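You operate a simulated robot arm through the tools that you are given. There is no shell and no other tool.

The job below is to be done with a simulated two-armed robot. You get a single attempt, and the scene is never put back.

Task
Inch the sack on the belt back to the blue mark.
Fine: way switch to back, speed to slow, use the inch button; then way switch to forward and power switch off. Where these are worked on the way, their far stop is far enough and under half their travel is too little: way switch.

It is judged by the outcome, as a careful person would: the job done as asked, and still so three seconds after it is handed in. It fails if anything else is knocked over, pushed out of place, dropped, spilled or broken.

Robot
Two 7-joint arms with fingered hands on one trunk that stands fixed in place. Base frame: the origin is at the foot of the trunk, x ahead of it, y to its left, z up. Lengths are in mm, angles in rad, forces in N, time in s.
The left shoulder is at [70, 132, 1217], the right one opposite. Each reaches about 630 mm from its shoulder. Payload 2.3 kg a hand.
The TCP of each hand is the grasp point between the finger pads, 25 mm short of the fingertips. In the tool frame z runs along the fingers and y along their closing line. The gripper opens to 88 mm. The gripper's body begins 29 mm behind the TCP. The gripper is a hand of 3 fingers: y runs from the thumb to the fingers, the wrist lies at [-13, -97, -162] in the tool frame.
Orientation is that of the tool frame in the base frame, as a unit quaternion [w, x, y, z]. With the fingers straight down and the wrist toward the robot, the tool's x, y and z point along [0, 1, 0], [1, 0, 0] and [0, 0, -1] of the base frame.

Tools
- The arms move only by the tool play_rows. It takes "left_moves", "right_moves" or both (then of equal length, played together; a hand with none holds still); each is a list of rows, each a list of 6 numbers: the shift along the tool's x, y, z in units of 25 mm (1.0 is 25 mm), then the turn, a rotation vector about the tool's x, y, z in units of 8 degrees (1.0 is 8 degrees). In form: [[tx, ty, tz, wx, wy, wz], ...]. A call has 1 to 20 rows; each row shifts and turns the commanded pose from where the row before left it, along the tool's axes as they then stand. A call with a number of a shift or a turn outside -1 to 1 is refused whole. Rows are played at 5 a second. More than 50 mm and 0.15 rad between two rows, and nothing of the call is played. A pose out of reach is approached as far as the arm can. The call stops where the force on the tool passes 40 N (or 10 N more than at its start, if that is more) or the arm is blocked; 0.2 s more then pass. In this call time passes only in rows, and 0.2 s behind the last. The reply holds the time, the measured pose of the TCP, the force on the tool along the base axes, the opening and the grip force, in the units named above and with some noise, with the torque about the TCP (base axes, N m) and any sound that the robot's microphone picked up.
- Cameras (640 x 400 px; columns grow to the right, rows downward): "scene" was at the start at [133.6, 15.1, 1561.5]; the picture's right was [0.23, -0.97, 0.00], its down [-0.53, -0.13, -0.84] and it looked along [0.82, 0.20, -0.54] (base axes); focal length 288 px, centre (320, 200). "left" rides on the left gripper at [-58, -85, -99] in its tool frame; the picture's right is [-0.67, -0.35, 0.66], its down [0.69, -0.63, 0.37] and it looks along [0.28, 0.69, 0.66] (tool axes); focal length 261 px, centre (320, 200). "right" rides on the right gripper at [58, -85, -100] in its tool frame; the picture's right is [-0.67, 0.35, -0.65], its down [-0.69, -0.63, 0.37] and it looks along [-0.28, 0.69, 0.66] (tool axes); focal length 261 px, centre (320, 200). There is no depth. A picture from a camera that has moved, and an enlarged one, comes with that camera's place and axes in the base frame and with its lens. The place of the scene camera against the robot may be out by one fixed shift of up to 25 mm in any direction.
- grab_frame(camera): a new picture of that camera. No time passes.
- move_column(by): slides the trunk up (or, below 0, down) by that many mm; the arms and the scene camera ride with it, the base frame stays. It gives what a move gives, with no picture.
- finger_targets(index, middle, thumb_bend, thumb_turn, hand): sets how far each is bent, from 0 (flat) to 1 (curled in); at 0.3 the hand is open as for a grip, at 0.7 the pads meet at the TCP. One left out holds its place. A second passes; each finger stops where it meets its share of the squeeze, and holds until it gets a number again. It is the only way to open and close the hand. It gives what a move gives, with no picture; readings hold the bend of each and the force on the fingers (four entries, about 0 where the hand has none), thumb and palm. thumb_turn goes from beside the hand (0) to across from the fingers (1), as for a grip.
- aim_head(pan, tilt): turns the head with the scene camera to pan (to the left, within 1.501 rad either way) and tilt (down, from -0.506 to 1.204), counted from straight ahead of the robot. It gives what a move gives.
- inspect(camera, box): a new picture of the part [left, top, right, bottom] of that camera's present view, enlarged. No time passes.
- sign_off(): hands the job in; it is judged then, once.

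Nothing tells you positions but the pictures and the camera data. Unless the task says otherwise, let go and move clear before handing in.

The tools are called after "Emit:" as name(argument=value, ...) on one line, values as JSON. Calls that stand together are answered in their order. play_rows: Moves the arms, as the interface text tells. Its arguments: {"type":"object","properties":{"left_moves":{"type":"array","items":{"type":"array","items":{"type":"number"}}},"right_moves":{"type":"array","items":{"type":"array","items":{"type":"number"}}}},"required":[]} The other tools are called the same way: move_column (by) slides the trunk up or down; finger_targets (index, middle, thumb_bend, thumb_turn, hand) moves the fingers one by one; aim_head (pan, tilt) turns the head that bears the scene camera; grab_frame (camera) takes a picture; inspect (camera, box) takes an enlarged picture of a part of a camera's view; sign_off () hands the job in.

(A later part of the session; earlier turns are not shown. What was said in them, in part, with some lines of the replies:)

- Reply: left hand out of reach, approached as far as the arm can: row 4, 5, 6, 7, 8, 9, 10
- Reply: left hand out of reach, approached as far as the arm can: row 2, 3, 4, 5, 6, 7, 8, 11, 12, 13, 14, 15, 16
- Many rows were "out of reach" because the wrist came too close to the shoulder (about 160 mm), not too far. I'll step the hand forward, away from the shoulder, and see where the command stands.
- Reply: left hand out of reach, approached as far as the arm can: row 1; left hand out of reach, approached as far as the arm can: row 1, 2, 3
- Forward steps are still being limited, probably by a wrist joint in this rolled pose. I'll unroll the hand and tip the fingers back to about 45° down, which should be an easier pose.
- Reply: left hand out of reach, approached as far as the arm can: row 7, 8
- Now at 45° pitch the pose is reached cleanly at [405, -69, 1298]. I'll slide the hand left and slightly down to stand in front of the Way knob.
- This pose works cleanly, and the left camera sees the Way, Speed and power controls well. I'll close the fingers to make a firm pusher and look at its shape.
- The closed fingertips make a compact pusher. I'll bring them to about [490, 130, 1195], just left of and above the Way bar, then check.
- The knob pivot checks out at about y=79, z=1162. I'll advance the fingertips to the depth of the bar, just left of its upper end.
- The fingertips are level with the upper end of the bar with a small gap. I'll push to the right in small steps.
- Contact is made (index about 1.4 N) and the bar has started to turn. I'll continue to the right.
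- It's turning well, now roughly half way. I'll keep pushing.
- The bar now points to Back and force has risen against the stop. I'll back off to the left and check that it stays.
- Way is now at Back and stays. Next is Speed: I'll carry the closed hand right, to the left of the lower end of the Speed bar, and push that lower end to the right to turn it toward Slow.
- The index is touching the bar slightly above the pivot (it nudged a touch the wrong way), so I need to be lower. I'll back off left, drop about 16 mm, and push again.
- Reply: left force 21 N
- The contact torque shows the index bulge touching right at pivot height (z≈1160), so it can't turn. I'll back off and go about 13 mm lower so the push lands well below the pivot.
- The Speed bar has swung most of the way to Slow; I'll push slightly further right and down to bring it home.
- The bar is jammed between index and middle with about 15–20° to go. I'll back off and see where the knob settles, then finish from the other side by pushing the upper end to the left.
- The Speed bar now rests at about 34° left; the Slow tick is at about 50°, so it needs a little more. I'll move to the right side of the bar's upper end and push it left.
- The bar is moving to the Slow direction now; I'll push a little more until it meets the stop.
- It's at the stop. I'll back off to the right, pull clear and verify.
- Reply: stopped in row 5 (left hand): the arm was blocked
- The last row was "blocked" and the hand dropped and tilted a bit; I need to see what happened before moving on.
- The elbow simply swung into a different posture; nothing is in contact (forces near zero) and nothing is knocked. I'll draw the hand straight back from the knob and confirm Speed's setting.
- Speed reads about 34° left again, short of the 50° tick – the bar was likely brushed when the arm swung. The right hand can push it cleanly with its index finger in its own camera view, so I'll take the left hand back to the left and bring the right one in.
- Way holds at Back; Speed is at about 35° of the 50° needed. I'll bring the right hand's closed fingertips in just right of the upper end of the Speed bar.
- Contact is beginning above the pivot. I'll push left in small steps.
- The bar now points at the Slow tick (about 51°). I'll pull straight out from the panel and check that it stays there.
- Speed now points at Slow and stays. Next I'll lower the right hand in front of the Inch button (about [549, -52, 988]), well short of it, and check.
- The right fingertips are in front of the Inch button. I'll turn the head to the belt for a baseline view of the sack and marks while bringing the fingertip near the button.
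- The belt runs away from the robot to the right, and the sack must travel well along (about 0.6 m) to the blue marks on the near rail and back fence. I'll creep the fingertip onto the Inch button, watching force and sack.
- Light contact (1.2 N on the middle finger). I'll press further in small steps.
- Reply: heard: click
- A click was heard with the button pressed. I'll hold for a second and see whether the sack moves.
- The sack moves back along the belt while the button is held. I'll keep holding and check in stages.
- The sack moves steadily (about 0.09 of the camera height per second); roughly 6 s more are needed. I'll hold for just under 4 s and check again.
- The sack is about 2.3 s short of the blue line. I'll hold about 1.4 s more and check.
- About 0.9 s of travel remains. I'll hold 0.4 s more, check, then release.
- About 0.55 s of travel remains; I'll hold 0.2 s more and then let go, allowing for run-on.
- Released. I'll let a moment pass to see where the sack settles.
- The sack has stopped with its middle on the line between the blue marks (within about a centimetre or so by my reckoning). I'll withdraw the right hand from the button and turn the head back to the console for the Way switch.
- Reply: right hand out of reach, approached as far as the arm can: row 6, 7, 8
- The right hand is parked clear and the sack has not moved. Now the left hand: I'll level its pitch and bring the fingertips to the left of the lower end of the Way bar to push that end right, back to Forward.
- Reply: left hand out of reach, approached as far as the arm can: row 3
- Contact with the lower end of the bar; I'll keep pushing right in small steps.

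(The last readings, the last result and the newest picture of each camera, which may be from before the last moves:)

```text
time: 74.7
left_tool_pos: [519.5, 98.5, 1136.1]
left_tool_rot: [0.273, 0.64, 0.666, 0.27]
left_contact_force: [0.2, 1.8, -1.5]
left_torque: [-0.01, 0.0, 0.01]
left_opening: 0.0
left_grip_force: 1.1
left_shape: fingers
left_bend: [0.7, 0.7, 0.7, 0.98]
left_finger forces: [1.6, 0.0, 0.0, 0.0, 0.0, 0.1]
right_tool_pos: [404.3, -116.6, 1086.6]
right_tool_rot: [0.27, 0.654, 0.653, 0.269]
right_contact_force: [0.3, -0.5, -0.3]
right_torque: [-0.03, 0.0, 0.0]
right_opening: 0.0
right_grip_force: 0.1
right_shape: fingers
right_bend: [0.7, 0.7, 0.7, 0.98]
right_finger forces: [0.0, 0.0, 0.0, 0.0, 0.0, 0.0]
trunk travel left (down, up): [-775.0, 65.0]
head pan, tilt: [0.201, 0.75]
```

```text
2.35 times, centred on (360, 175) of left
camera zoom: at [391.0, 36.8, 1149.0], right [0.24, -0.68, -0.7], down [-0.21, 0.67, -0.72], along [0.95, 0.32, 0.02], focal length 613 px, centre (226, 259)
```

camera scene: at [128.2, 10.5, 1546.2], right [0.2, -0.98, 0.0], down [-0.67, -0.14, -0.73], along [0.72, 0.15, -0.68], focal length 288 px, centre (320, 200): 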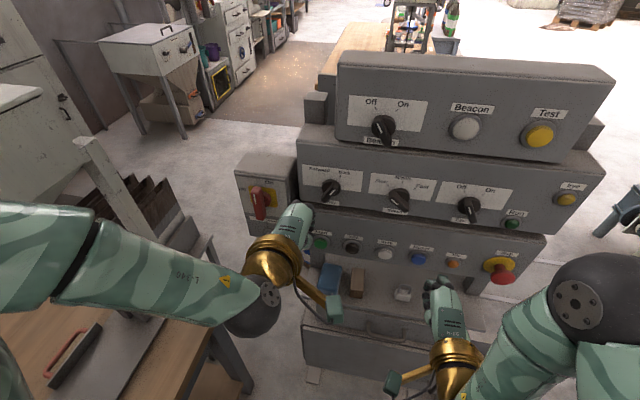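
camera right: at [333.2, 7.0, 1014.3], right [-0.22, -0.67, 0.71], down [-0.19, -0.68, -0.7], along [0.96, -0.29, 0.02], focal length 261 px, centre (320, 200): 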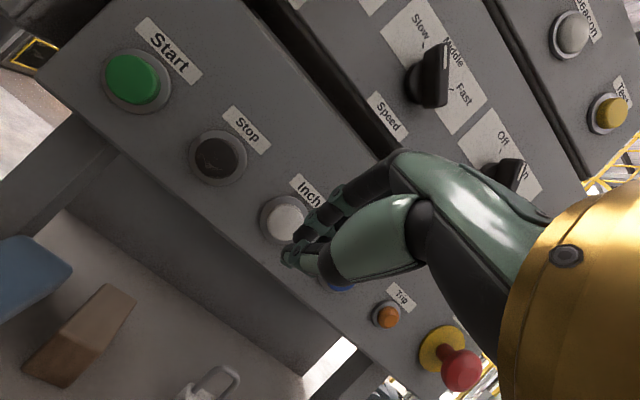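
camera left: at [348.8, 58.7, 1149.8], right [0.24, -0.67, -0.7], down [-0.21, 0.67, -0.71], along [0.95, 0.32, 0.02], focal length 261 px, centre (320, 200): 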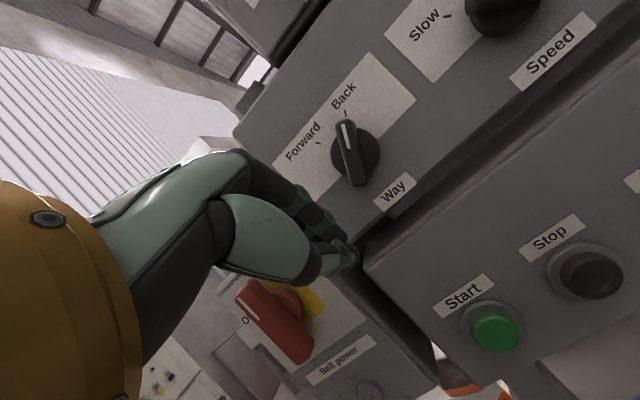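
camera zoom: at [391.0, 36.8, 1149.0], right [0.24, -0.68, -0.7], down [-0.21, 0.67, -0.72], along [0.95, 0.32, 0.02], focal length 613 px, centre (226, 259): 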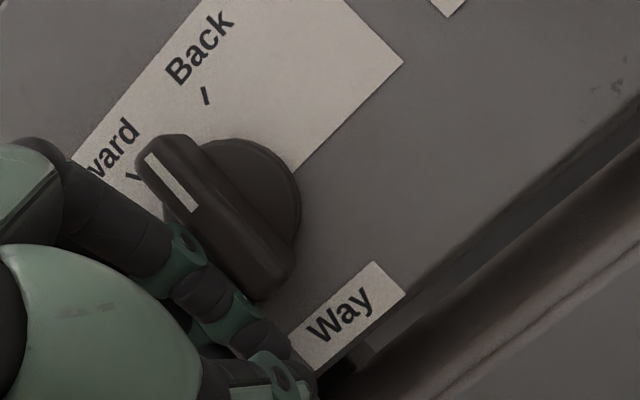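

Emit:
play_rows(left_moves=[[-0.2, 0, 0, 0, 0, 0], [-0.2, 0, 0, 0, 0, 0]])

Emit:
inspect(camera="left", box=[260, 90, 460, 260])

```text
time: 75.3
left_tool_pos: [515.7, 90.6, 1136.8]
left_tool_rot: [0.273, 0.639, 0.667, 0.269]
left_contact_force: [-4.9, 5.9, -2.8]
left_torque: [-0.04, -0.01, 0.04]
left_opening: 0.2
left_grip_force: 3.4
left_shape: fingers
left_bend: [0.7, 0.7, 0.69, 0.98]
left_finger forces: [6.9, 0.0, 0.1, 0.0, 0.1, 0.1]
right_tool_pos: [401.8, -114.2, 1089.0]
right_tool_rot: [0.272, 0.654, 0.653, 0.269]
right_contact_force: [-0.7, 0.5, -0.4]
right_torque: [-0.04, -0.03, 0.01]
right_opening: 0.0
right_grip_force: 0.0
right_shape: fingers
right_bend: [0.7, 0.7, 0.7, 0.98]
right_finger forces: [0.1, 0.1, 0.1, 0.0, 0.1, 0.0]
trunk travel left (down, up): [-775.0, 65.0]
head pan, tilt: [0.201, 0.75]
```

```text
2.35 times, centred on (360, 175) of left
camera zoom: at [388.7, 28.7, 1149.6], right [0.24, -0.68, -0.7], down [-0.21, 0.67, -0.72], along [0.95, 0.32, 0.02], focal length 613 px, centre (226, 259)
```

zoom: 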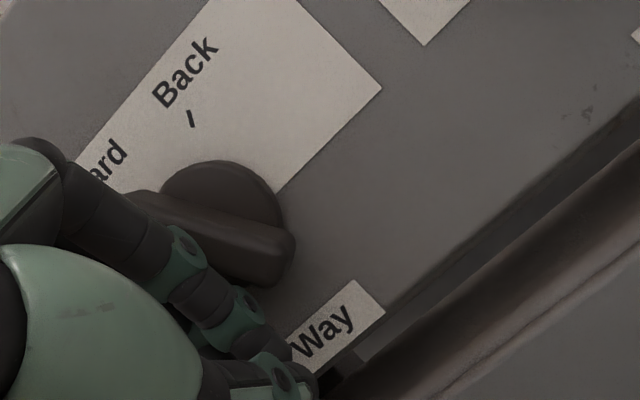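

The bar reads about 29° left, which is the Forward mark, and force is rising at the stop. I'll back off and pull straight out to check.

Emit:
play_rows(left_moves=[[0.4, 0, 0, 0, 0, 0], [0.4, -0.4, -0.4, 0, 0, 0], [0, -0.6, -0.6, 0, 0, 0], [0, -0.6, -0.6, 0, 0, 0]])

Emit:
grab_frame(camera="left")

Emit:
inspect(camera="left", box=[280, 80, 440, 220])

Emit:
inspect(camera="scene", box=[230, 140, 390, 260])

```text
time: 76.3
left_tool_pos: [461.9, 105.0, 1137.1]
left_tool_rot: [0.273, 0.641, 0.665, 0.269]
left_contact_force: [-0.3, 0.7, -0.3]
left_torque: [-0.01, 0.03, 0.0]
left_opening: 0.0
left_grip_force: 0.0
left_shape: fingers
left_bend: [0.7, 0.7, 0.7, 0.98]
left_finger forces: [0.1, 0.0, 0.0, 0.1, 0.1, 0.0]
right_tool_pos: [403.0, -117.2, 1087.2]
right_tool_rot: [0.27, 0.655, 0.653, 0.269]
right_contact_force: [0.4, -0.3, -0.4]
right_torque: [0.01, 0.02, 0.01]
right_opening: 0.0
right_grip_force: 0.0
right_shape: fingers
right_bend: [0.7, 0.7, 0.7, 0.98]
right_finger forces: [0.0, 0.0, 0.0, 0.1, 0.0, 0.1]
trunk travel left (down, up): [-775.0, 65.0]
head pan, tilt: [0.201, 0.75]
```

```text
taken
camera left: at [333.4, 43.8, 1149.3], right [0.24, -0.68, -0.7], down [-0.21, 0.67, -0.72], along [0.95, 0.32, 0.02], focal length 261 px, centre (320, 200)
```

left: 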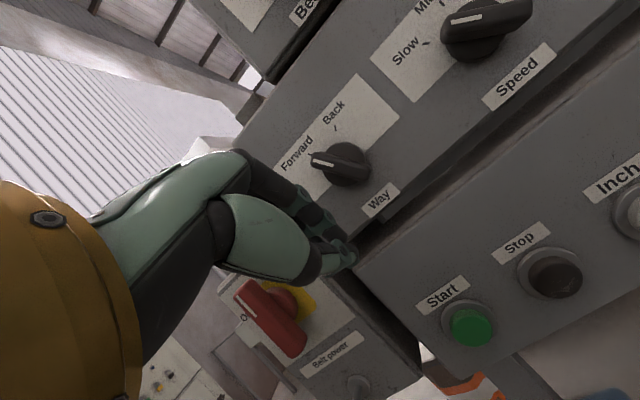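

```text
2.86 times, centred on (360, 150) of left
camera zoom: at [333.4, 43.8, 1149.3], right [0.24, -0.68, -0.7], down [-0.21, 0.67, -0.72], along [0.95, 0.32, 0.02], focal length 745 px, centre (206, 343)
```

zoom: 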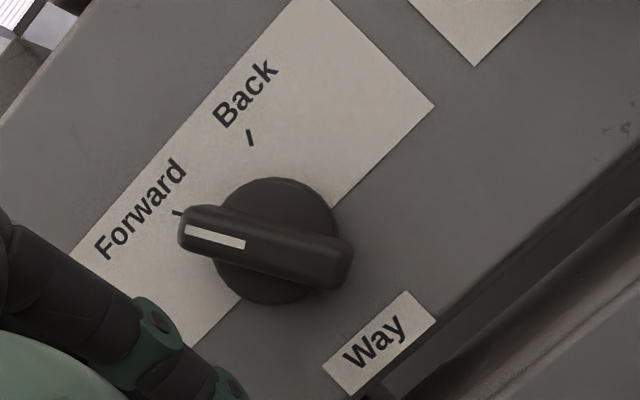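

```text
3.33 times, centred on (310, 200) of scene
camera zoom: at [127.9, 10.1, 1546.2], right [0.2, -0.98, 0.0], down [-0.67, -0.14, -0.73], along [0.72, 0.15, -0.68], focal length 960 px, centre (353, 200)
```

zoom: 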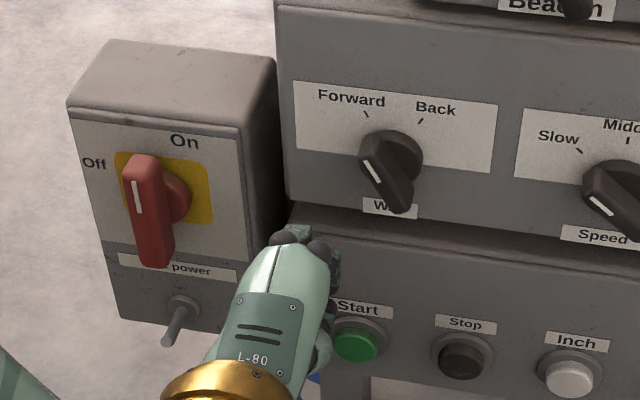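

Way is back at Forward. Last is the power lever; I'll look at it closely to set the push.

Emit:
inspect(camera="left", box=[210, 250, 400, 400])

Emit:
inspect(camera="scene", box=[225, 145, 325, 245])

```text
2.67 times, centred on (305, 325) of left
camera zoom: at [333.4, 43.8, 1149.3], right [0.24, -0.68, -0.7], down [-0.21, 0.67, -0.72], along [0.95, 0.32, 0.02], focal length 695 px, centre (360, -133)
```

zoom: 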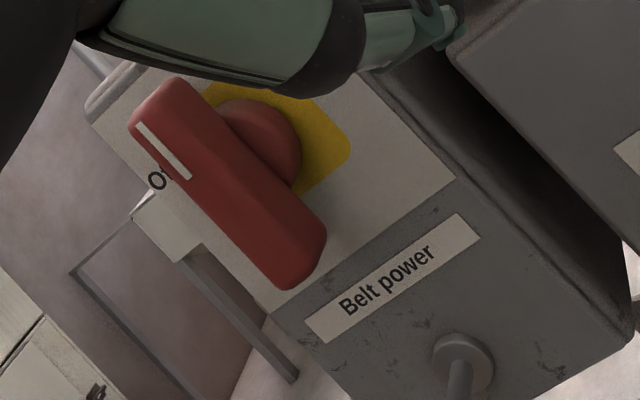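

```text
4.00 times, centred on (275, 195) of scene
camera zoom: at [127.9, 10.1, 1546.2], right [0.2, -0.98, 0.0], down [-0.67, -0.14, -0.73], along [0.72, 0.15, -0.68], focal length 1152 px, centre (500, 220)
```

zoom: 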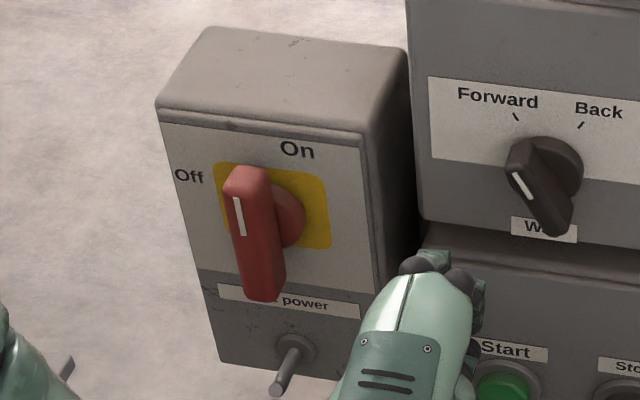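

Re-triangulated, the power lever pivots at about [555, 227, 1108] with its front near x≈530, pointing straight up. I'll move the left fingertips to the right of its upper half, still in front of the box.

Emit:
play_rows(left_moves=[[0.94, 0.255, -0.14, 0, 0, 0], [0.94, 0.255, -0.14, 0, 0, 0], [0.94, 0.255, -0.14, 0, 0, 0], [0.94, 0.255, -0.14, 0, 0, 0]])

Emit:
grab_frame(camera="left")

Emit:
grab_frame(camera="scene")

Emit:
inspect(camera="scene", box=[225, 145, 325, 245])

```text
time: 77.3
left_tool_pos: [461.4, 138.0, 1162.9]
left_tool_rot: [0.27, 0.634, 0.671, 0.272]
left_contact_force: [-0.2, 1.0, -0.5]
left_torque: [-0.03, 0.02, 0.02]
left_opening: 0.0
left_grip_force: 0.1
left_shape: fingers
left_bend: [0.7, 0.7, 0.7, 0.98]
left_finger forces: [0.0, 0.0, 0.0, 0.0, 0.0, 0.0]
left hand out of reach, approached as far as the arm can: row 2, 3, 4
right_tool_pos: [403.9, -115.5, 1087.4]
right_tool_rot: [0.271, 0.654, 0.653, 0.269]
right_contact_force: [0.2, 0.7, 0.7]
right_torque: [-0.01, 0.01, -0.03]
right_opening: 0.0
right_grip_force: 0.0
right_shape: fingers
right_bend: [0.7, 0.7, 0.7, 0.98]
right_finger forces: [0.1, 0.0, 0.0, 0.0, 0.0, 0.0]
trunk travel left (down, up): [-775.0, 65.0]
head pan, tilt: [0.201, 0.75]
```

```text
taken
camera left: at [334.8, 75.5, 1175.9], right [0.25, -0.67, -0.7], down [-0.22, 0.66, -0.72], along [0.94, 0.33, 0.02], focal length 261 px, centre (320, 200)
```

left: 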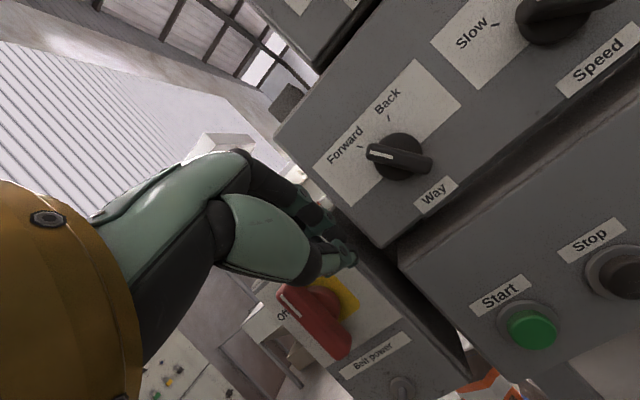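

```text
taken
camera scene: at [128.0, 11.3, 1546.2], right [0.2, -0.98, 0.0], down [-0.67, -0.14, -0.73], along [0.72, 0.15, -0.68], focal length 288 px, centre (320, 200)
```

scene: 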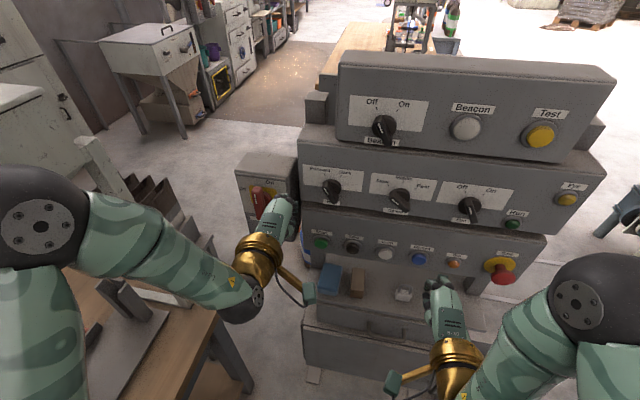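

```text
4.00 times, centred on (275, 195) of scene
camera zoom: at [128.0, 11.3, 1546.2], right [0.2, -0.98, 0.0], down [-0.67, -0.14, -0.73], along [0.72, 0.15, -0.68], focal length 1152 px, centre (500, 220)
```

zoom: 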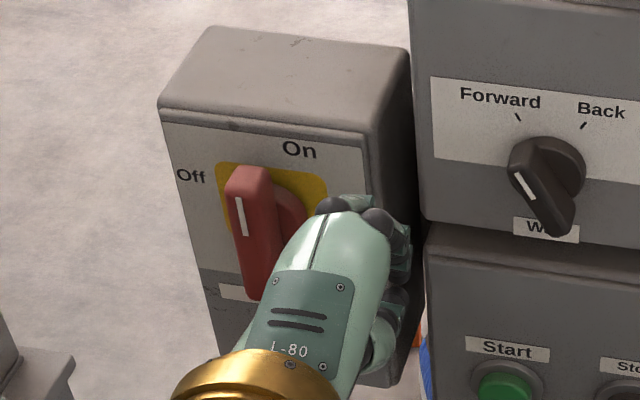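

The hand can't go further left in this pose because the wrist is bent near its limit. Tipping the fingers more steeply downward should free it, so I'll rotate to about 75° down and then move left.

Emit:
play_rows(left_moves=[[0, 0, 0, 0.94, 0, 0], [0, 0, 0, 0.94, 0, 0], [0, 0, 0, 0.94, 0, 0], [0, 0, 0, 0.94, 0, 0]])

Emit:
play_rows(left_moves=[[0.8, 0.1, 0, 0, 0, 0], [0.8, 0.1, 0, 0, 0, 0], [0.8, 0.1, 0, 0, 0, 0]])

Emit:
grab_frame(camera="left")

Emit:
grab_frame(camera="scene")

```text
time: 78.3
left_tool_pos: [462.2, 137.1, 1162.7]
left_tool_rot: [0.098, 0.689, 0.712, 0.088]
left_contact_force: [-0.2, -0.5, 0.5]
left_torque: [-0.02, 0.01, -0.02]
left_opening: 0.0
left_grip_force: 0.0
left_shape: fingers
left_bend: [0.7, 0.7, 0.7, 0.98]
left_finger forces: [0.0, 0.1, 0.0, 0.1, 0.0, 0.1]
right_tool_pos: [404.4, -117.9, 1087.2]
right_tool_rot: [0.271, 0.655, 0.652, 0.27]
right_contact_force: [0.2, -0.8, 0.0]
right_torque: [-0.01, 0.0, 0.01]
right_opening: 0.0
right_grip_force: 0.1
right_shape: fingers
right_bend: [0.7, 0.7, 0.7, 0.98]
right_finger forces: [0.0, 0.0, 0.0, 0.1, 0.0, 0.1]
trunk travel left (down, up): [-775.0, 65.0]
head pan, tilt: [0.201, 0.75]
```

```text
time: 79.1
left_tool_pos: [467.6, 200.8, 1164.3]
left_tool_rot: [0.098, 0.688, 0.714, 0.087]
left_contact_force: [-0.1, -0.1, -0.9]
left_torque: [0.01, -0.01, -0.01]
left_opening: 0.0
left_grip_force: 0.0
left_shape: fingers
left_bend: [0.7, 0.7, 0.7, 0.98]
left_finger forces: [0.0, 0.1, 0.0, 0.1, 0.1, 0.0]
right_tool_pos: [404.7, -116.7, 1087.3]
right_tool_rot: [0.27, 0.654, 0.653, 0.269]
right_contact_force: [0.1, -0.1, -0.4]
right_torque: [0.0, -0.02, 0.0]
right_opening: 0.0
right_grip_force: 0.0
right_shape: fingers
right_bend: [0.7, 0.7, 0.7, 0.98]
right_finger forces: [0.0, 0.1, 0.1, 0.0, 0.1, 0.0]
trunk travel left (down, up): [-775.0, 65.0]
head pan, tilt: [0.201, 0.75]
```

```text
taken
camera left: at [362.2, 139.7, 1240.4], right [-0.14, -0.69, -0.71], down [-0.54, 0.66, -0.53], along [0.83, 0.3, -0.46], focal length 261 px, centre (320, 200)
```

left: 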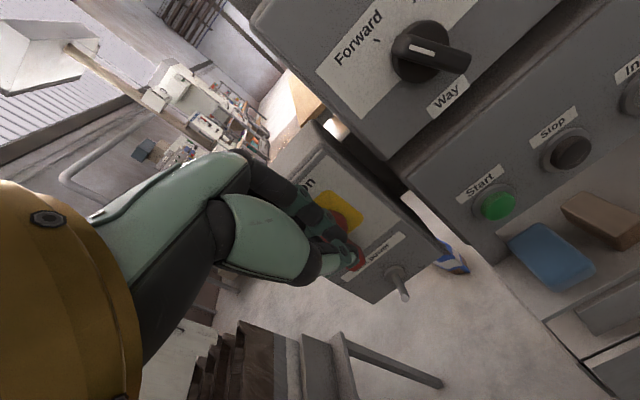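

```text
taken
camera scene: at [128.1, 11.5, 1546.2], right [0.2, -0.98, 0.0], down [-0.67, -0.14, -0.73], along [0.72, 0.15, -0.68], focal length 288 px, centre (320, 200)
```

scene: 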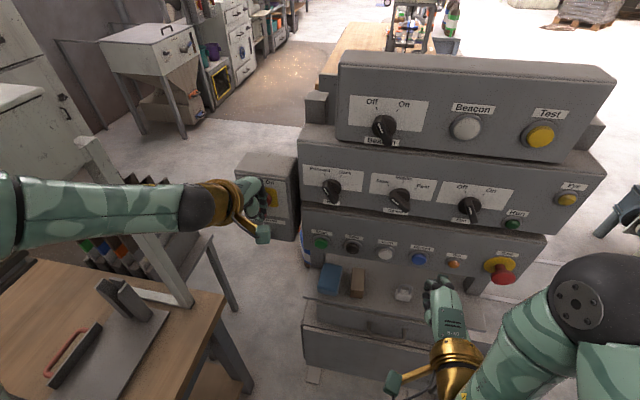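

With the steeper pitch the hand is free to go left, now at [468, 201, 1164]. I checked the post (about [404, 409]) and the hopper behind it; the forearm keeps well clear. I'll go forward to the lever's depth just right of its upper end.

Emit:
play_rows(left_moves=[[-0.07, 0.68, 0.2, 0, 0, 0], [-0.07, 0.68, 0.2, 0, 0, 0]])

Emit:
grab_frame(camera="left")

Emit:
inspect(camera="left", box=[260, 150, 440, 310])

Emit:
inspect(camera="scene", box=[205, 135, 325, 245])

```text
time: 79.7
left_tool_pos: [505.9, 195.5, 1162.2]
left_tool_rot: [0.096, 0.689, 0.713, 0.088]
left_contact_force: [0.1, 0.4, 0.2]
left_torque: [-0.04, -0.01, 0.0]
left_opening: 0.0
left_grip_force: 0.0
left_shape: fingers
left_bend: [0.7, 0.7, 0.7, 0.98]
left_finger forces: [0.1, 0.0, 0.0, 0.0, 0.1, 0.1]
right_tool_pos: [403.5, -117.6, 1085.9]
right_tool_rot: [0.272, 0.655, 0.652, 0.269]
right_contact_force: [-0.4, 0.8, 0.1]
right_torque: [0.01, 0.03, 0.0]
right_opening: 0.0
right_grip_force: 0.0
right_shape: fingers
right_bend: [0.7, 0.7, 0.7, 0.98]
right_finger forces: [0.1, 0.0, 0.0, 0.1, 0.0, 0.0]
trunk travel left (down, up): [-775.0, 65.0]
head pan, tilt: [0.201, 0.75]
```

```text
taken
camera left: at [398.9, 135.8, 1239.5], right [-0.15, -0.69, -0.71], down [-0.53, 0.66, -0.53], along [0.83, 0.3, -0.46], focal length 261 px, centre (320, 200)
```

left: 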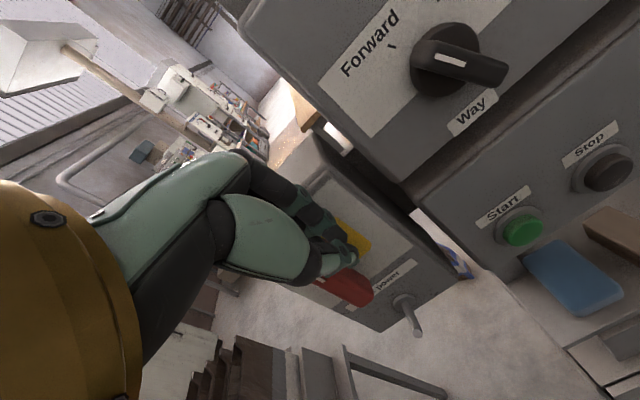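

```text
2.50 times, centred on (350, 230) of left
camera zoom: at [398.9, 135.8, 1239.5], right [-0.15, -0.69, -0.71], down [-0.53, 0.66, -0.53], along [0.83, 0.3, -0.46], focal length 652 px, centre (245, 125)
```

zoom: 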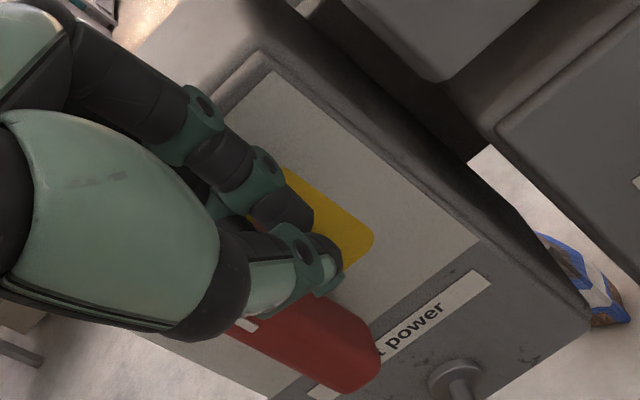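

```text
3.64 times, centred on (265, 190) of scene
camera zoom: at [129.5, 10.4, 1546.1], right [0.2, -0.98, 0.0], down [-0.67, -0.14, -0.73], along [0.72, 0.15, -0.68], focal length 1047 px, centre (520, 236)
```

zoom: 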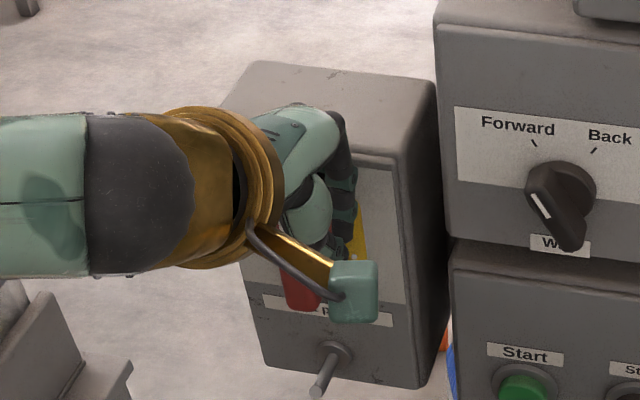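

Emit:
play_rows(left_moves=[[0.06, 0.58, 0.32, 0, 0, 0], [0.2, 0, 0, 0, 0, 0]])

Emit:
inspect(camera="left", box=[260, 150, 440, 310])

```text
time: 80.3
left_tool_pos: [519.4, 202.4, 1158.9]
left_tool_rot: [0.098, 0.689, 0.713, 0.088]
left_contact_force: [-0.1, -0.3, 0.5]
left_torque: [0.01, 0.01, -0.01]
left_opening: 0.0
left_grip_force: 0.1
left_shape: fingers
left_bend: [0.7, 0.7, 0.7, 0.98]
left_finger forces: [0.0, 0.1, 0.1, 0.0, 0.0, 0.0]
right_tool_pos: [404.3, -117.0, 1086.7]
right_tool_rot: [0.271, 0.655, 0.652, 0.269]
right_contact_force: [0.0, 0.2, -0.5]
right_torque: [0.04, 0.02, 0.04]
right_opening: 0.0
right_grip_force: 0.0
right_shape: fingers
right_bend: [0.7, 0.7, 0.7, 0.98]
right_finger forces: [0.0, 0.0, 0.0, 0.0, 0.0, 0.1]
trunk travel left (down, up): [-775.0, 65.0]
head pan, tilt: [0.201, 0.75]
```

```text
2.50 times, centred on (350, 230) of left
camera zoom: at [414.0, 143.3, 1235.7], right [-0.15, -0.69, -0.71], down [-0.53, 0.66, -0.53], along [0.83, 0.3, -0.46], focal length 652 px, centre (245, 125)
```

zoom: 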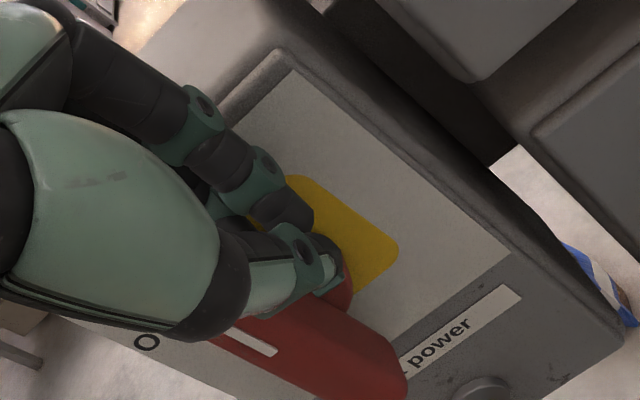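

Emit:
play_rows(left_moves=[[0.2, 0, 0, 0, 0, 0], [0.2, 0, 0, 0, 0, 0]])

Emit:
inspect(camera="left", box=[260, 150, 440, 310])

```text
time: 80.9
left_tool_pos: [518.2, 212.6, 1161.0]
left_tool_rot: [0.097, 0.69, 0.712, 0.088]
left_contact_force: [0.0, -3.4, 0.8]
left_torque: [-0.07, 0.0, -0.05]
left_opening: 0.0
left_grip_force: 1.1
left_shape: fingers
left_bend: [0.7, 0.7, 0.7, 0.98]
left_finger forces: [0.0, 1.8, 0.1, 0.0, 0.0, 0.0]
right_tool_pos: [403.4, -116.8, 1087.0]
right_tool_rot: [0.271, 0.655, 0.652, 0.27]
right_contact_force: [0.0, -0.2, 0.2]
right_torque: [-0.02, 0.05, -0.02]
right_opening: 0.0
right_grip_force: 0.0
right_shape: fingers
right_bend: [0.7, 0.7, 0.7, 0.98]
right_finger forces: [0.1, 0.0, 0.1, 0.1, 0.0, 0.0]
trunk travel left (down, up): [-775.0, 65.0]
head pan, tilt: [0.201, 0.75]
```

```text
2.50 times, centred on (350, 230) of left
camera zoom: at [412.2, 152.3, 1237.0], right [-0.15, -0.69, -0.71], down [-0.53, 0.66, -0.53], along [0.83, 0.3, -0.46], focal length 652 px, centre (245, 125)
```

zoom: 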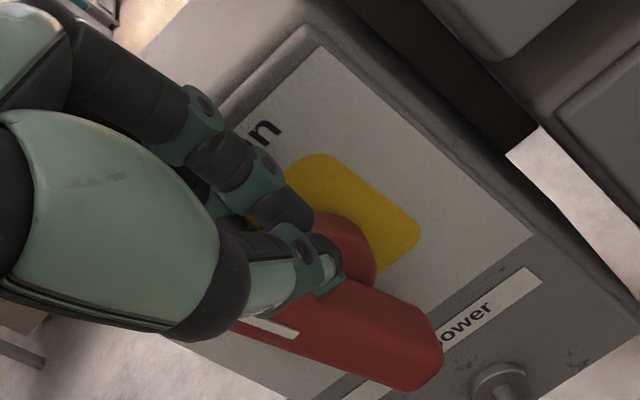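

The lever has started to turn. I'll continue left along its arc.

Emit:
play_rows(left_moves=[[0.2, 0, -0.05, 0, 0, 0], [0.2, 0, -0.05, 0, 0, 0], [0.2, 0, 0, 0, 0, 0]])

Emit:
inspect(camera="left", box=[260, 150, 440, 310])

```text
time: 81.7
left_tool_pos: [515.9, 227.4, 1161.4]
left_tool_rot: [0.097, 0.689, 0.713, 0.088]
left_contact_force: [0.6, -1.3, 0.4]
left_torque: [-0.05, 0.02, -0.01]
left_opening: 0.0
left_grip_force: 0.9
left_shape: fingers
left_bend: [0.7, 0.7, 0.7, 0.98]
left_finger forces: [0.0, 1.6, 0.1, 0.0, 0.1, 0.1]
right_tool_pos: [403.5, -118.1, 1087.2]
right_tool_rot: [0.27, 0.655, 0.653, 0.27]
right_contact_force: [0.2, -0.5, -0.3]
right_torque: [-0.04, 0.01, 0.0]
right_opening: 0.0
right_grip_force: 0.0
right_shape: fingers
right_bend: [0.7, 0.7, 0.7, 0.98]
right_finger forces: [0.0, 0.0, 0.0, 0.0, 0.1, 0.0]
trunk travel left (down, up): [-775.0, 65.0]
head pan, tilt: [0.201, 0.75]
```

```text
2.50 times, centred on (350, 230) of left
camera zoom: at [411.4, 167.2, 1238.3], right [-0.14, -0.69, -0.71], down [-0.53, 0.66, -0.53], along [0.83, 0.3, -0.46], focal length 652 px, centre (245, 125)
```

zoom: 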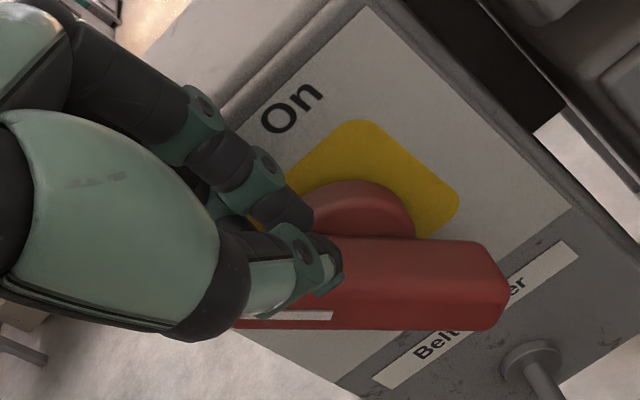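

Emit:
play_rows(left_moves=[[0.2, 0.05, 0, 0, 0, 0], [0.2, 0.05, 0.04, 0, 0, 0], [0.2, 0, 0.06, 0, 0, 0]])

Emit:
inspect(camera="left", box=[260, 150, 440, 310])

```text
time: 82.5
left_tool_pos: [519.0, 242.8, 1159.7]
left_tool_rot: [0.097, 0.689, 0.713, 0.088]
left_contact_force: [0.4, -2.0, 0.8]
left_torque: [0.0, 0.0, -0.03]
left_opening: 0.0
left_grip_force: 0.7
left_shape: fingers
left_bend: [0.7, 0.7, 0.7, 0.98]
left_finger forces: [0.0, 1.4, 0.0, 0.0, 0.1, 0.0]
right_tool_pos: [403.4, -116.5, 1086.5]
right_tool_rot: [0.27, 0.655, 0.653, 0.269]
right_contact_force: [0.2, 0.1, -1.0]
right_torque: [-0.01, -0.02, 0.01]
right_opening: 0.0
right_grip_force: 0.0
right_shape: fingers
right_bend: [0.7, 0.7, 0.7, 0.98]
right_finger forces: [0.0, 0.1, 0.0, 0.1, 0.0, 0.0]
trunk travel left (down, up): [-775.0, 65.0]
head pan, tilt: [0.201, 0.75]
```

```text
2.50 times, centred on (350, 230) of left
camera zoom: at [413.5, 182.7, 1236.1], right [-0.14, -0.69, -0.71], down [-0.53, 0.66, -0.53], along [0.83, 0.3, -0.46], focal length 652 px, centre (245, 125)
```

zoom: 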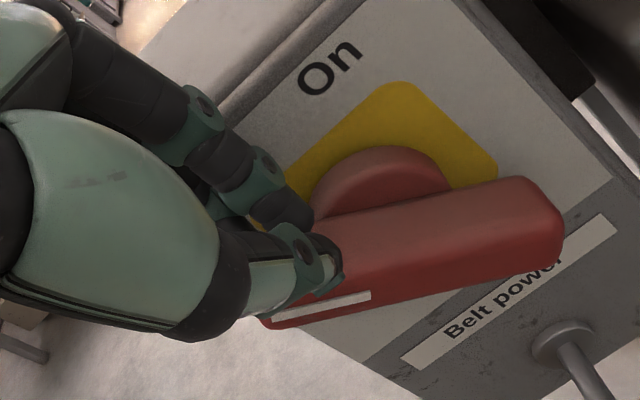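

The lever is at about 54°. I'll continue left and downward toward Off.

Emit:
play_rows(left_moves=[[0.2, 0.0, 0.1, 0, 0, 0], [0.2, 0.0, 0.16, 0, 0, 0], [0.16, 0, 0.2, 0, 0, 0]])

Emit:
inspect(camera="left", box=[260, 150, 440, 310])

```text
time: 83.3
left_tool_pos: [521.2, 255.7, 1149.5]
left_tool_rot: [0.097, 0.689, 0.712, 0.088]
left_contact_force: [-0.5, 0.7, 0.5]
left_torque: [0.01, 0.01, 0.02]
left_opening: 0.1
left_grip_force: 0.2
left_shape: fingers
left_bend: [0.7, 0.7, 0.7, 0.98]
left_finger forces: [0.0, 1.1, 0.1, 0.0, 0.1, 0.1]
right_tool_pos: [402.7, -116.3, 1087.0]
right_tool_rot: [0.271, 0.655, 0.652, 0.269]
right_contact_force: [-0.1, -0.3, 0.0]
right_torque: [-0.01, 0.01, -0.03]
right_opening: 0.0
right_grip_force: 0.0
right_shape: fingers
right_bend: [0.7, 0.7, 0.7, 0.98]
right_finger forces: [0.0, 0.0, 0.1, 0.0, 0.0, 0.0]
trunk travel left (down, up): [-775.0, 65.0]
head pan, tilt: [0.201, 0.75]
```

```text
2.50 times, centred on (350, 230) of left
camera zoom: at [415.9, 196.4, 1225.1], right [-0.14, -0.69, -0.71], down [-0.54, 0.66, -0.53], along [0.83, 0.3, -0.46], focal length 652 px, centre (245, 125)
```

zoom: 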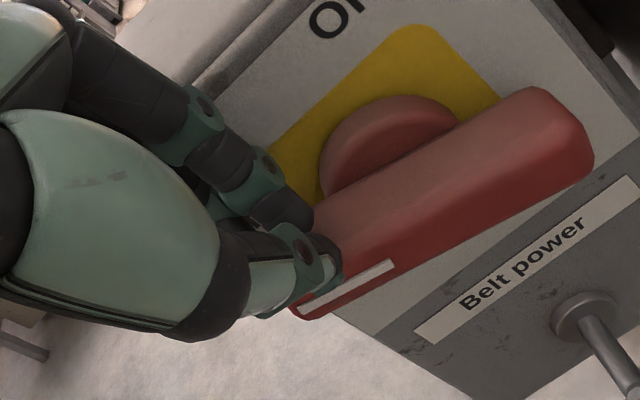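

About 75° now. I'll press down a little further until it meets its stop.

Emit:
play_rows(left_moves=[[0.12, 0.0, 0.18, 0, 0, 0], [0.1, 0.0, 0.18, 0, 0, 0]])

Emit:
inspect(camera="left", box=[260, 150, 440, 310])

```text
time: 83.9
left_tool_pos: [523.3, 261.9, 1139.9]
left_tool_rot: [0.098, 0.689, 0.713, 0.089]
left_contact_force: [-0.8, -0.2, 1.4]
left_torque: [-0.06, 0.03, 0.01]
left_opening: 0.1
left_grip_force: 0.6
left_shape: fingers
left_bend: [0.7, 0.7, 0.7, 0.97]
left_finger forces: [0.0, 0.2, 0.0, 0.1, 1.3, 0.0]
right_tool_pos: [402.3, -116.9, 1087.3]
right_tool_rot: [0.272, 0.655, 0.652, 0.27]
right_contact_force: [-0.1, 0.2, -1.0]
right_torque: [-0.04, 0.0, 0.0]
right_opening: 0.0
right_grip_force: 0.0
right_shape: fingers
right_bend: [0.7, 0.7, 0.7, 0.98]
right_finger forces: [0.0, 0.0, 0.0, 0.0, 0.1, 0.1]
trunk travel left (down, up): [-775.0, 65.0]
head pan, tilt: [0.201, 0.75]
```

```text
2.50 times, centred on (350, 230) of left
camera zoom: at [417.5, 201.9, 1216.8], right [-0.14, -0.69, -0.71], down [-0.53, 0.66, -0.53], along [0.83, 0.3, -0.46], focal length 652 px, centre (245, 125)
```

zoom: 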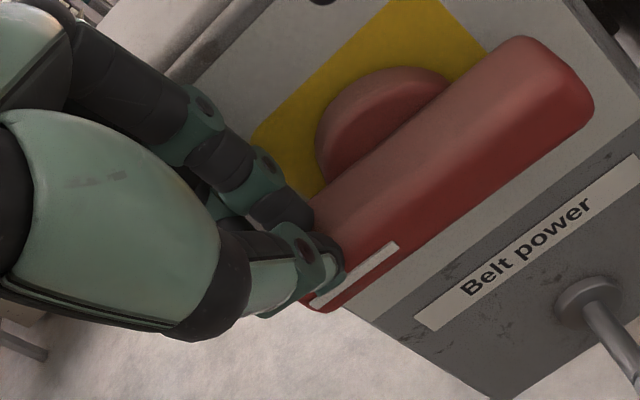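

The lever is now nearly parallel with the "Belt power" label (horizontal). One more small press to confirm the stop.

Emit:
play_rows(left_moves=[[0.04, 0.0, 0.16, 0, 0, 0], [0.0, 0.0, 0.12, 0, 0, 0]])

Emit:
inspect(camera="left", box=[260, 150, 440, 310])

```text
time: 84.5
left_tool_pos: [522.4, 260.8, 1136.8]
left_tool_rot: [0.099, 0.689, 0.712, 0.092]
left_contact_force: [0.7, 3.7, 20.3]
left_torque: [0.12, -0.24, 0.01]
left_opening: 0.0
left_grip_force: 10.9
left_shape: fingers
left_bend: [0.7, 0.68, 0.7, 0.97]
left_finger forces: [7.5, 10.8, 0.0, 0.1, 3.0, 0.1]
right_tool_pos: [399.2, -117.1, 1090.3]
right_tool_rot: [0.272, 0.654, 0.652, 0.272]
right_contact_force: [0.6, -0.2, -0.8]
right_torque: [0.02, -0.02, 0.01]
right_opening: 0.2
right_grip_force: 0.1
right_shape: fingers
right_bend: [0.7, 0.7, 0.7, 0.98]
right_finger forces: [0.0, 0.0, 0.0, 0.0, 0.1, 0.0]
trunk travel left (down, up): [-775.0, 65.0]
head pan, tilt: [0.201, 0.75]
```

```text
2.50 times, centred on (350, 230) of left
camera zoom: at [415.4, 202.1, 1212.8], right [-0.14, -0.69, -0.71], down [-0.53, 0.66, -0.53], along [0.84, 0.3, -0.45], focal length 652 px, centre (245, 125)
```

zoom: 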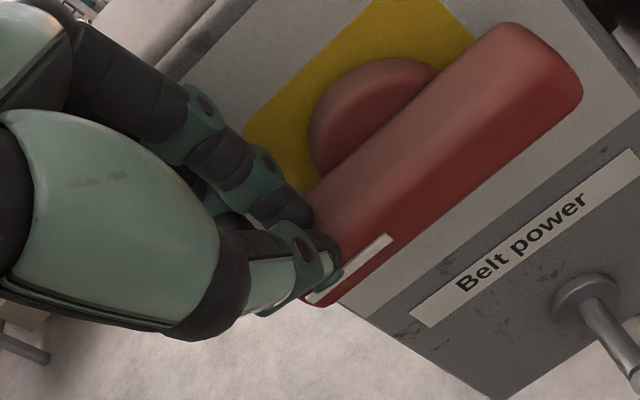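

It's hard against the stop at horizontal (20 N). I'll lift off and draw the hand straight back, then verify.

Emit:
play_rows(left_moves=[[0, 0, -0.4, 0, 0, 0], [0, -0.5, -0.3, 0, 0, 0], [0, -0.77, -0.21, 0, 0, 0], [0, -0.77, -0.21, 0, 0, 0], [-0.6, -0.5, -0.3, 0, 0, 0], [-0.8, 0, -0.3, 0, 0, 0], [-0.8, 0, -0.3, 0, 0, 0]])

Emit:
grab_frame(camera="left")

Emit:
grab_frame(camera="scene")

Emit:
inspect(camera="scene", box=[225, 140, 345, 250])

```text
time: 86.1
left_tool_pos: [453.3, 206.9, 1164.5]
left_tool_rot: [0.096, 0.689, 0.713, 0.088]
left_contact_force: [-0.2, -0.4, 0.9]
left_torque: [-0.02, -0.02, 0.03]
left_opening: 0.0
left_grip_force: 0.0
left_shape: fingers
left_bend: [0.7, 0.7, 0.7, 0.97]
left_finger forces: [0.0, 0.0, 0.1, 0.1, 0.0, 0.1]
right_tool_pos: [404.1, -118.4, 1087.7]
right_tool_rot: [0.271, 0.654, 0.652, 0.27]
right_contact_force: [0.2, -0.4, -0.3]
right_torque: [-0.01, 0.03, -0.01]
right_opening: 0.2
right_grip_force: 0.0
right_shape: fingers
right_bend: [0.7, 0.7, 0.7, 0.98]
right_finger forces: [0.1, 0.1, 0.0, 0.0, 0.0, 0.0]
trunk travel left (down, up): [-775.0, 65.0]
head pan, tilt: [0.201, 0.75]
```

```text
taken
camera left: at [347.5, 146.0, 1241.4], right [-0.15, -0.69, -0.71], down [-0.54, 0.66, -0.53], along [0.83, 0.3, -0.46], focal length 261 px, centre (320, 200)
```

left: 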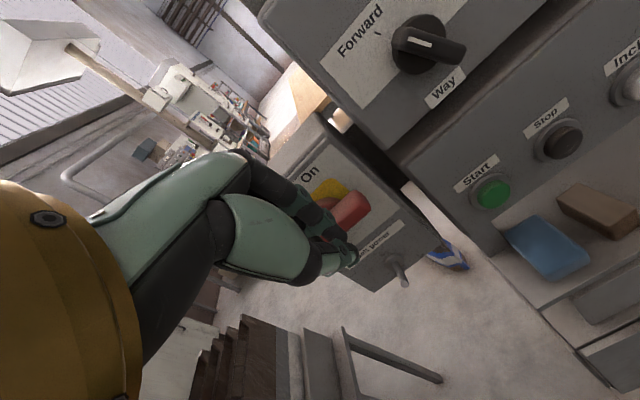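

```text
taken
camera scene: at [128.2, 9.7, 1546.2], right [0.2, -0.98, 0.0], down [-0.67, -0.14, -0.73], along [0.72, 0.15, -0.68], focal length 288 px, centre (320, 200)
```

scene: 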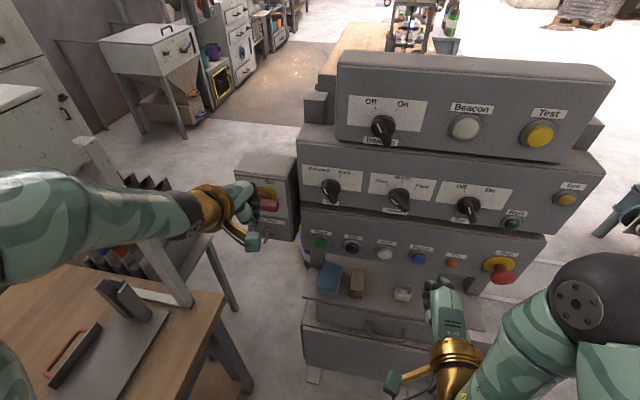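

```text
3.64 times, centred on (285, 195) of scene
camera zoom: at [128.2, 9.7, 1546.2], right [0.2, -0.98, 0.0], down [-0.67, -0.14, -0.73], along [0.72, 0.15, -0.68], focal length 1047 px, centre (447, 218)
```

zoom: 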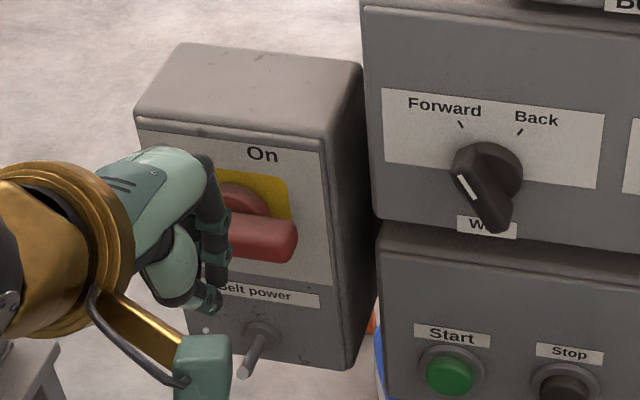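

The lever lies horizontal toward Off. I'll move the left hand further clear and take a last look at everything, including the sack.

Emit:
play_rows(left_moves=[[-0.8, -0.47, -0.82, 0, 0, 0], [-0.8, -0.47, -0.82, 0, 0, 0], [-0.8, -0.47, -0.82, 0, 0, 0]])

Emit:
inspect(camera="scene", box=[225, 140, 345, 250])

Emit:
inspect(camera="scene", box=[330, 150, 530, 330])

Emit:
aim_head(pan=-0.85, tilt=0.45)

Emit:
grab_frame(camera="scene")

Emit:
inspect(camera="scene", box=[360, 145, 440, 205])

```text
time: 86.9
left_tool_pos: [443.1, 192.6, 1179.6]
left_tool_rot: [0.101, 0.688, 0.712, 0.094]
left_contact_force: [0.1, -0.4, -0.6]
left_torque: [0.01, -0.03, 0.02]
left_opening: 0.0
left_grip_force: 0.0
left_shape: fingers
left_bend: [0.7, 0.7, 0.7, 0.97]
left_finger forces: [0.0, 0.1, 0.1, 0.0, 0.0, 0.0]
left hand out of reach, approached as far as the arm can: row 1, 2, 3
right_tool_pos: [403.4, -116.8, 1087.5]
right_tool_rot: [0.271, 0.654, 0.653, 0.269]
right_contact_force: [0.1, -0.4, -0.7]
right_torque: [-0.04, 0.0, 0.02]
right_opening: 0.0
right_grip_force: 0.1
right_shape: fingers
right_bend: [0.7, 0.7, 0.7, 0.98]
right_finger forces: [0.0, 0.0, 0.0, 0.0, 0.0, 0.0]
trunk travel left (down, up): [-775.0, 65.0]
head pan, tilt: [0.201, 0.75]
```

```text
3.64 times, centred on (285, 195) of scene
camera zoom: at [128.7, 11.6, 1546.1], right [0.2, -0.98, 0.0], down [-0.67, -0.14, -0.73], along [0.72, 0.15, -0.68], focal length 1047 px, centre (447, 218)
```

zoom: 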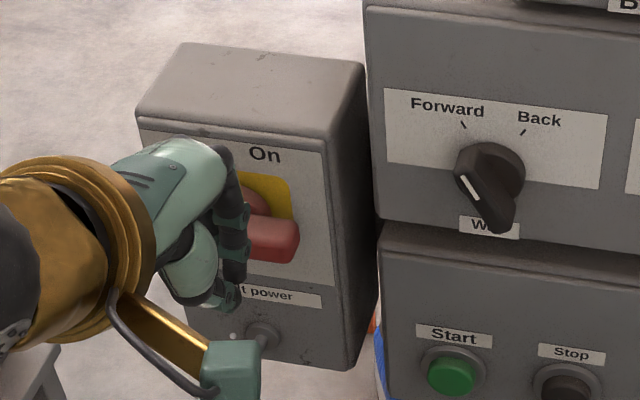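

```text
2.22 times, centred on (430, 240) of scene
camera zoom: at [128.7, 11.6, 1546.1], right [0.2, -0.98, 0.0], down [-0.67, -0.14, -0.73], along [0.72, 0.15, -0.68], focal length 640 px, centre (76, 111)
```

zoom: 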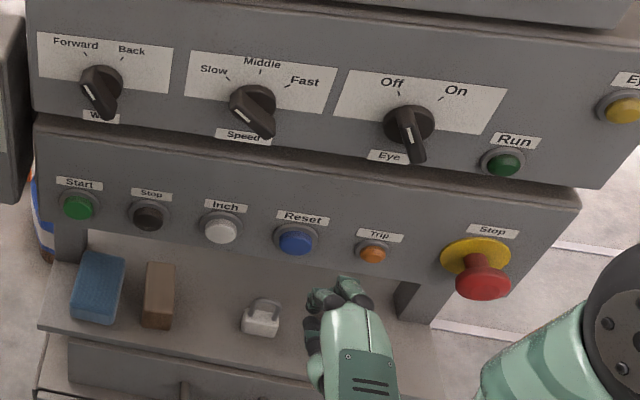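

```text
time: 88.2
left_tool_pos: [443.8, 190.7, 1179.6]
left_tool_rot: [0.101, 0.687, 0.713, 0.095]
left_contact_force: [0.6, 0.4, -0.7]
left_torque: [0.01, 0.01, 0.02]
left_opening: 0.0
left_grip_force: 0.0
left_shape: fingers
left_bend: [0.7, 0.7, 0.7, 0.97]
left_finger forces: [0.1, 0.0, 0.0, 0.0, 0.0, 0.1]
right_tool_pos: [404.8, -117.5, 1087.9]
right_tool_rot: [0.271, 0.655, 0.652, 0.269]
right_contact_force: [0.9, 0.0, 0.6]
right_torque: [0.04, 0.01, 0.0]
right_opening: 0.0
right_grip_force: 0.0
right_shape: fingers
right_bend: [0.7, 0.7, 0.7, 0.98]
right_finger forces: [0.1, 0.1, 0.0, 0.0, 0.0, 0.1]
trunk travel left (down, up): [-775.0, 65.0]
head pan, tilt: [-0.85, 0.45]
```

```text
taken
camera scene: at [107.7, -74.8, 1572.6], right [-0.75, -0.66, 0.0], down [-0.29, 0.33, -0.9], along [0.59, -0.68, -0.44], focal length 288 px, centre (320, 200)
```

scene: 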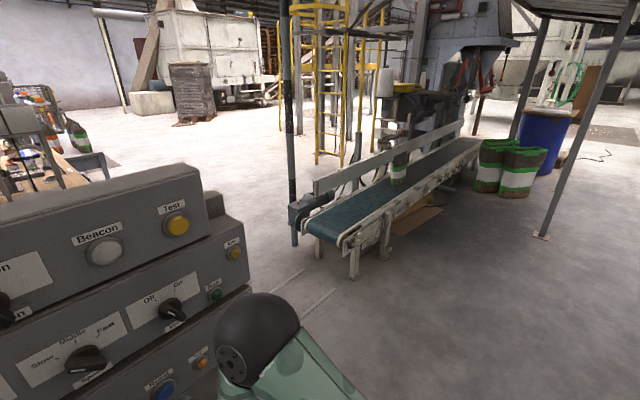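

```text
6.67 times, centred on (400, 175) of scene
camera zoom: at [107.7, -74.8, 1572.6], right [-0.75, -0.66, 0.0], down [-0.29, 0.33, -0.9], along [0.59, -0.68, -0.44], focal length 1920 px, centre (-213, 367)
```

zoom: 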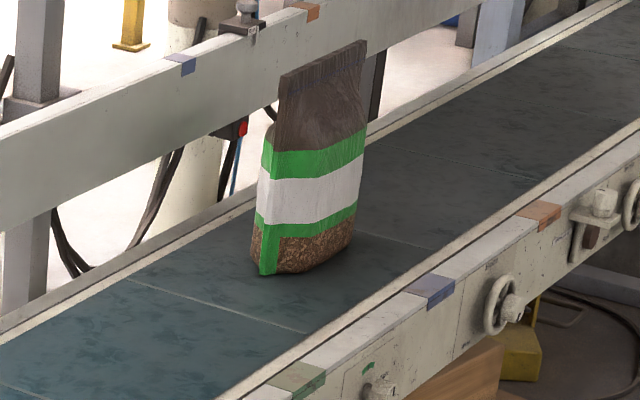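

The sack stands on the blue line and is still; Way is at Forward and Speed at Slow. I'll check the power lever once more with the left camera before handing in.

Emit:
grab_frame(camera="left")

Emit:
inspect(camera="left", box=[270, 130, 450, 300])

Emit:
play_rows(left_moves=[[0, -0.3, -0.8, 0, 0, 0], [0, -0.3, -0.8, 0, 0, 0]])

Emit:
aim_head(pan=0.25, tilt=0.75)

Emit:
grab_frame(camera="scene")

```text
taken
camera left: at [336.8, 131.1, 1254.5], right [-0.13, -0.68, -0.72], down [-0.53, 0.66, -0.53], along [0.84, 0.31, -0.45], focal length 261 px, centre (320, 200)
```

left: 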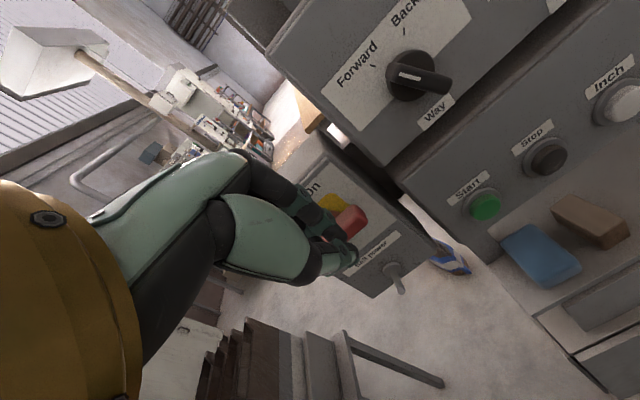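

```text
2.35 times, centred on (360, 215) of left
camera zoom: at [336.8, 131.1, 1254.5], right [-0.13, -0.68, -0.72], down [-0.53, 0.66, -0.53], along [0.84, 0.31, -0.45], focal length 613 px, centre (226, 165)
```

zoom: 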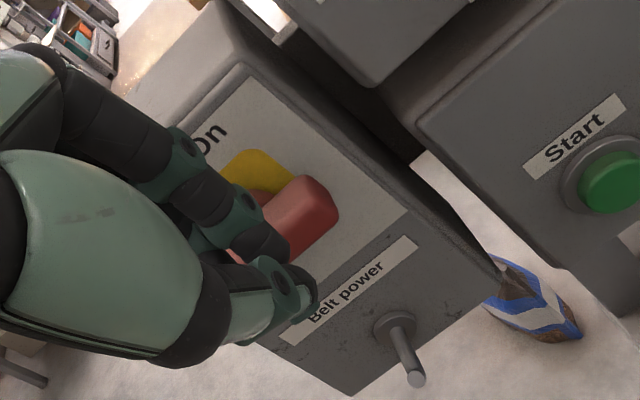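

```text
time: 88.8
left_tool_pos: [429.8, 197.4, 1208.7]
left_tool_rot: [0.097, 0.689, 0.713, 0.088]
left_contact_force: [0.1, -0.4, -0.7]
left_torque: [0.01, 0.03, -0.03]
left_opening: 0.0
left_grip_force: 0.2
left_shape: fingers
left_bend: [0.7, 0.7, 0.7, 0.97]
left_finger forces: [0.0, 0.0, 0.1, 0.0, 0.0, 0.0]
left hand out of reach, approached as far as the arm can: row 1, 2
right_tool_pos: [403.4, -118.2, 1087.5]
right_tool_rot: [0.271, 0.655, 0.652, 0.27]
right_contact_force: [-0.2, 1.0, -0.8]
right_torque: [0.01, -0.02, -0.03]
right_opening: 0.0
right_grip_force: 0.1
right_shape: fingers
right_bend: [0.7, 0.7, 0.7, 0.98]
right_finger forces: [0.0, 0.0, 0.0, 0.2, 0.1, 0.1]
trunk travel left (down, up): [-775.0, 65.0]
head pan, tilt: [-0.85, 0.45]
```

```text
time: 90.1
left_tool_pos: [430.5, 199.3, 1209.0]
left_tool_rot: [0.097, 0.689, 0.713, 0.087]
left_contact_force: [-0.5, 0.0, -1.1]
left_torque: [0.0, 0.0, -0.03]
left_opening: 0.0
left_grip_force: 0.1
left_shape: fingers
left_bend: [0.7, 0.7, 0.7, 0.97]
left_finger forces: [0.0, 0.0, 0.0, 0.0, 0.0, 0.1]
right_tool_pos: [403.8, -117.8, 1087.5]
right_tool_rot: [0.271, 0.655, 0.652, 0.268]
right_contact_force: [-0.3, -0.4, -0.1]
right_torque: [0.02, -0.02, 0.01]
right_opening: 0.0
right_grip_force: 0.0
right_shape: fingers
right_bend: [0.7, 0.7, 0.7, 0.98]
right_finger forces: [0.0, 0.1, 0.0, 0.0, 0.0, 0.0]
trunk travel left (down, up): [-775.0, 65.0]
head pan, tilt: [0.25, 0.75]
```

```text
taken
camera scene: at [127.3, 14.4, 1546.2], right [0.25, -0.97, 0.0], down [-0.66, -0.17, -0.73], along [0.71, 0.18, -0.68], focal length 288 px, centre (320, 200)
```

scene: 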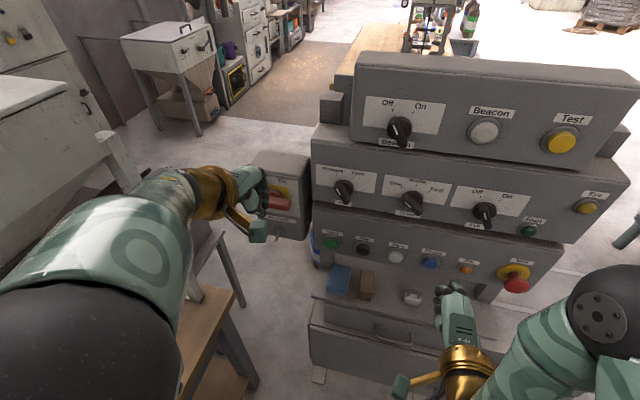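

Everything checks out: the sack rests at the blue mark, Way is at Forward, Speed is at Slow, and the power lever is at Off against its stop. Both hands are clear with no contact forces, so I'm handing the job in.

Emit:
sign_off()

```text
The job is handed in.
```

The sack is at the blue mark, and I've handed the job in. By my measurement from the head camera, its middle is within about 20 mm of the mark. The main doubt is how much higher the rail carrying the mark sits than the belt.

- **Way switch:** I turned it to Back for the move, then back to Forward against its stop.
- **Speed switch:** It's at Slow. It took three tries, because my hand jammed on the first and the arm probably knocked the knob off Slow after the second.
- **Inch button:** I held it for about nine seconds in one press. The sack stopped when I let go and was still in place when I last looked, after the power was off.
- **Power switch:** It's at Off. I pushed the lever a quarter turn left until it met its stop. That Off is a full quarter turn is my reading of the label positions.

I saw nothing knocked over or moved out of place, and both hands were clear of the controls at the end.
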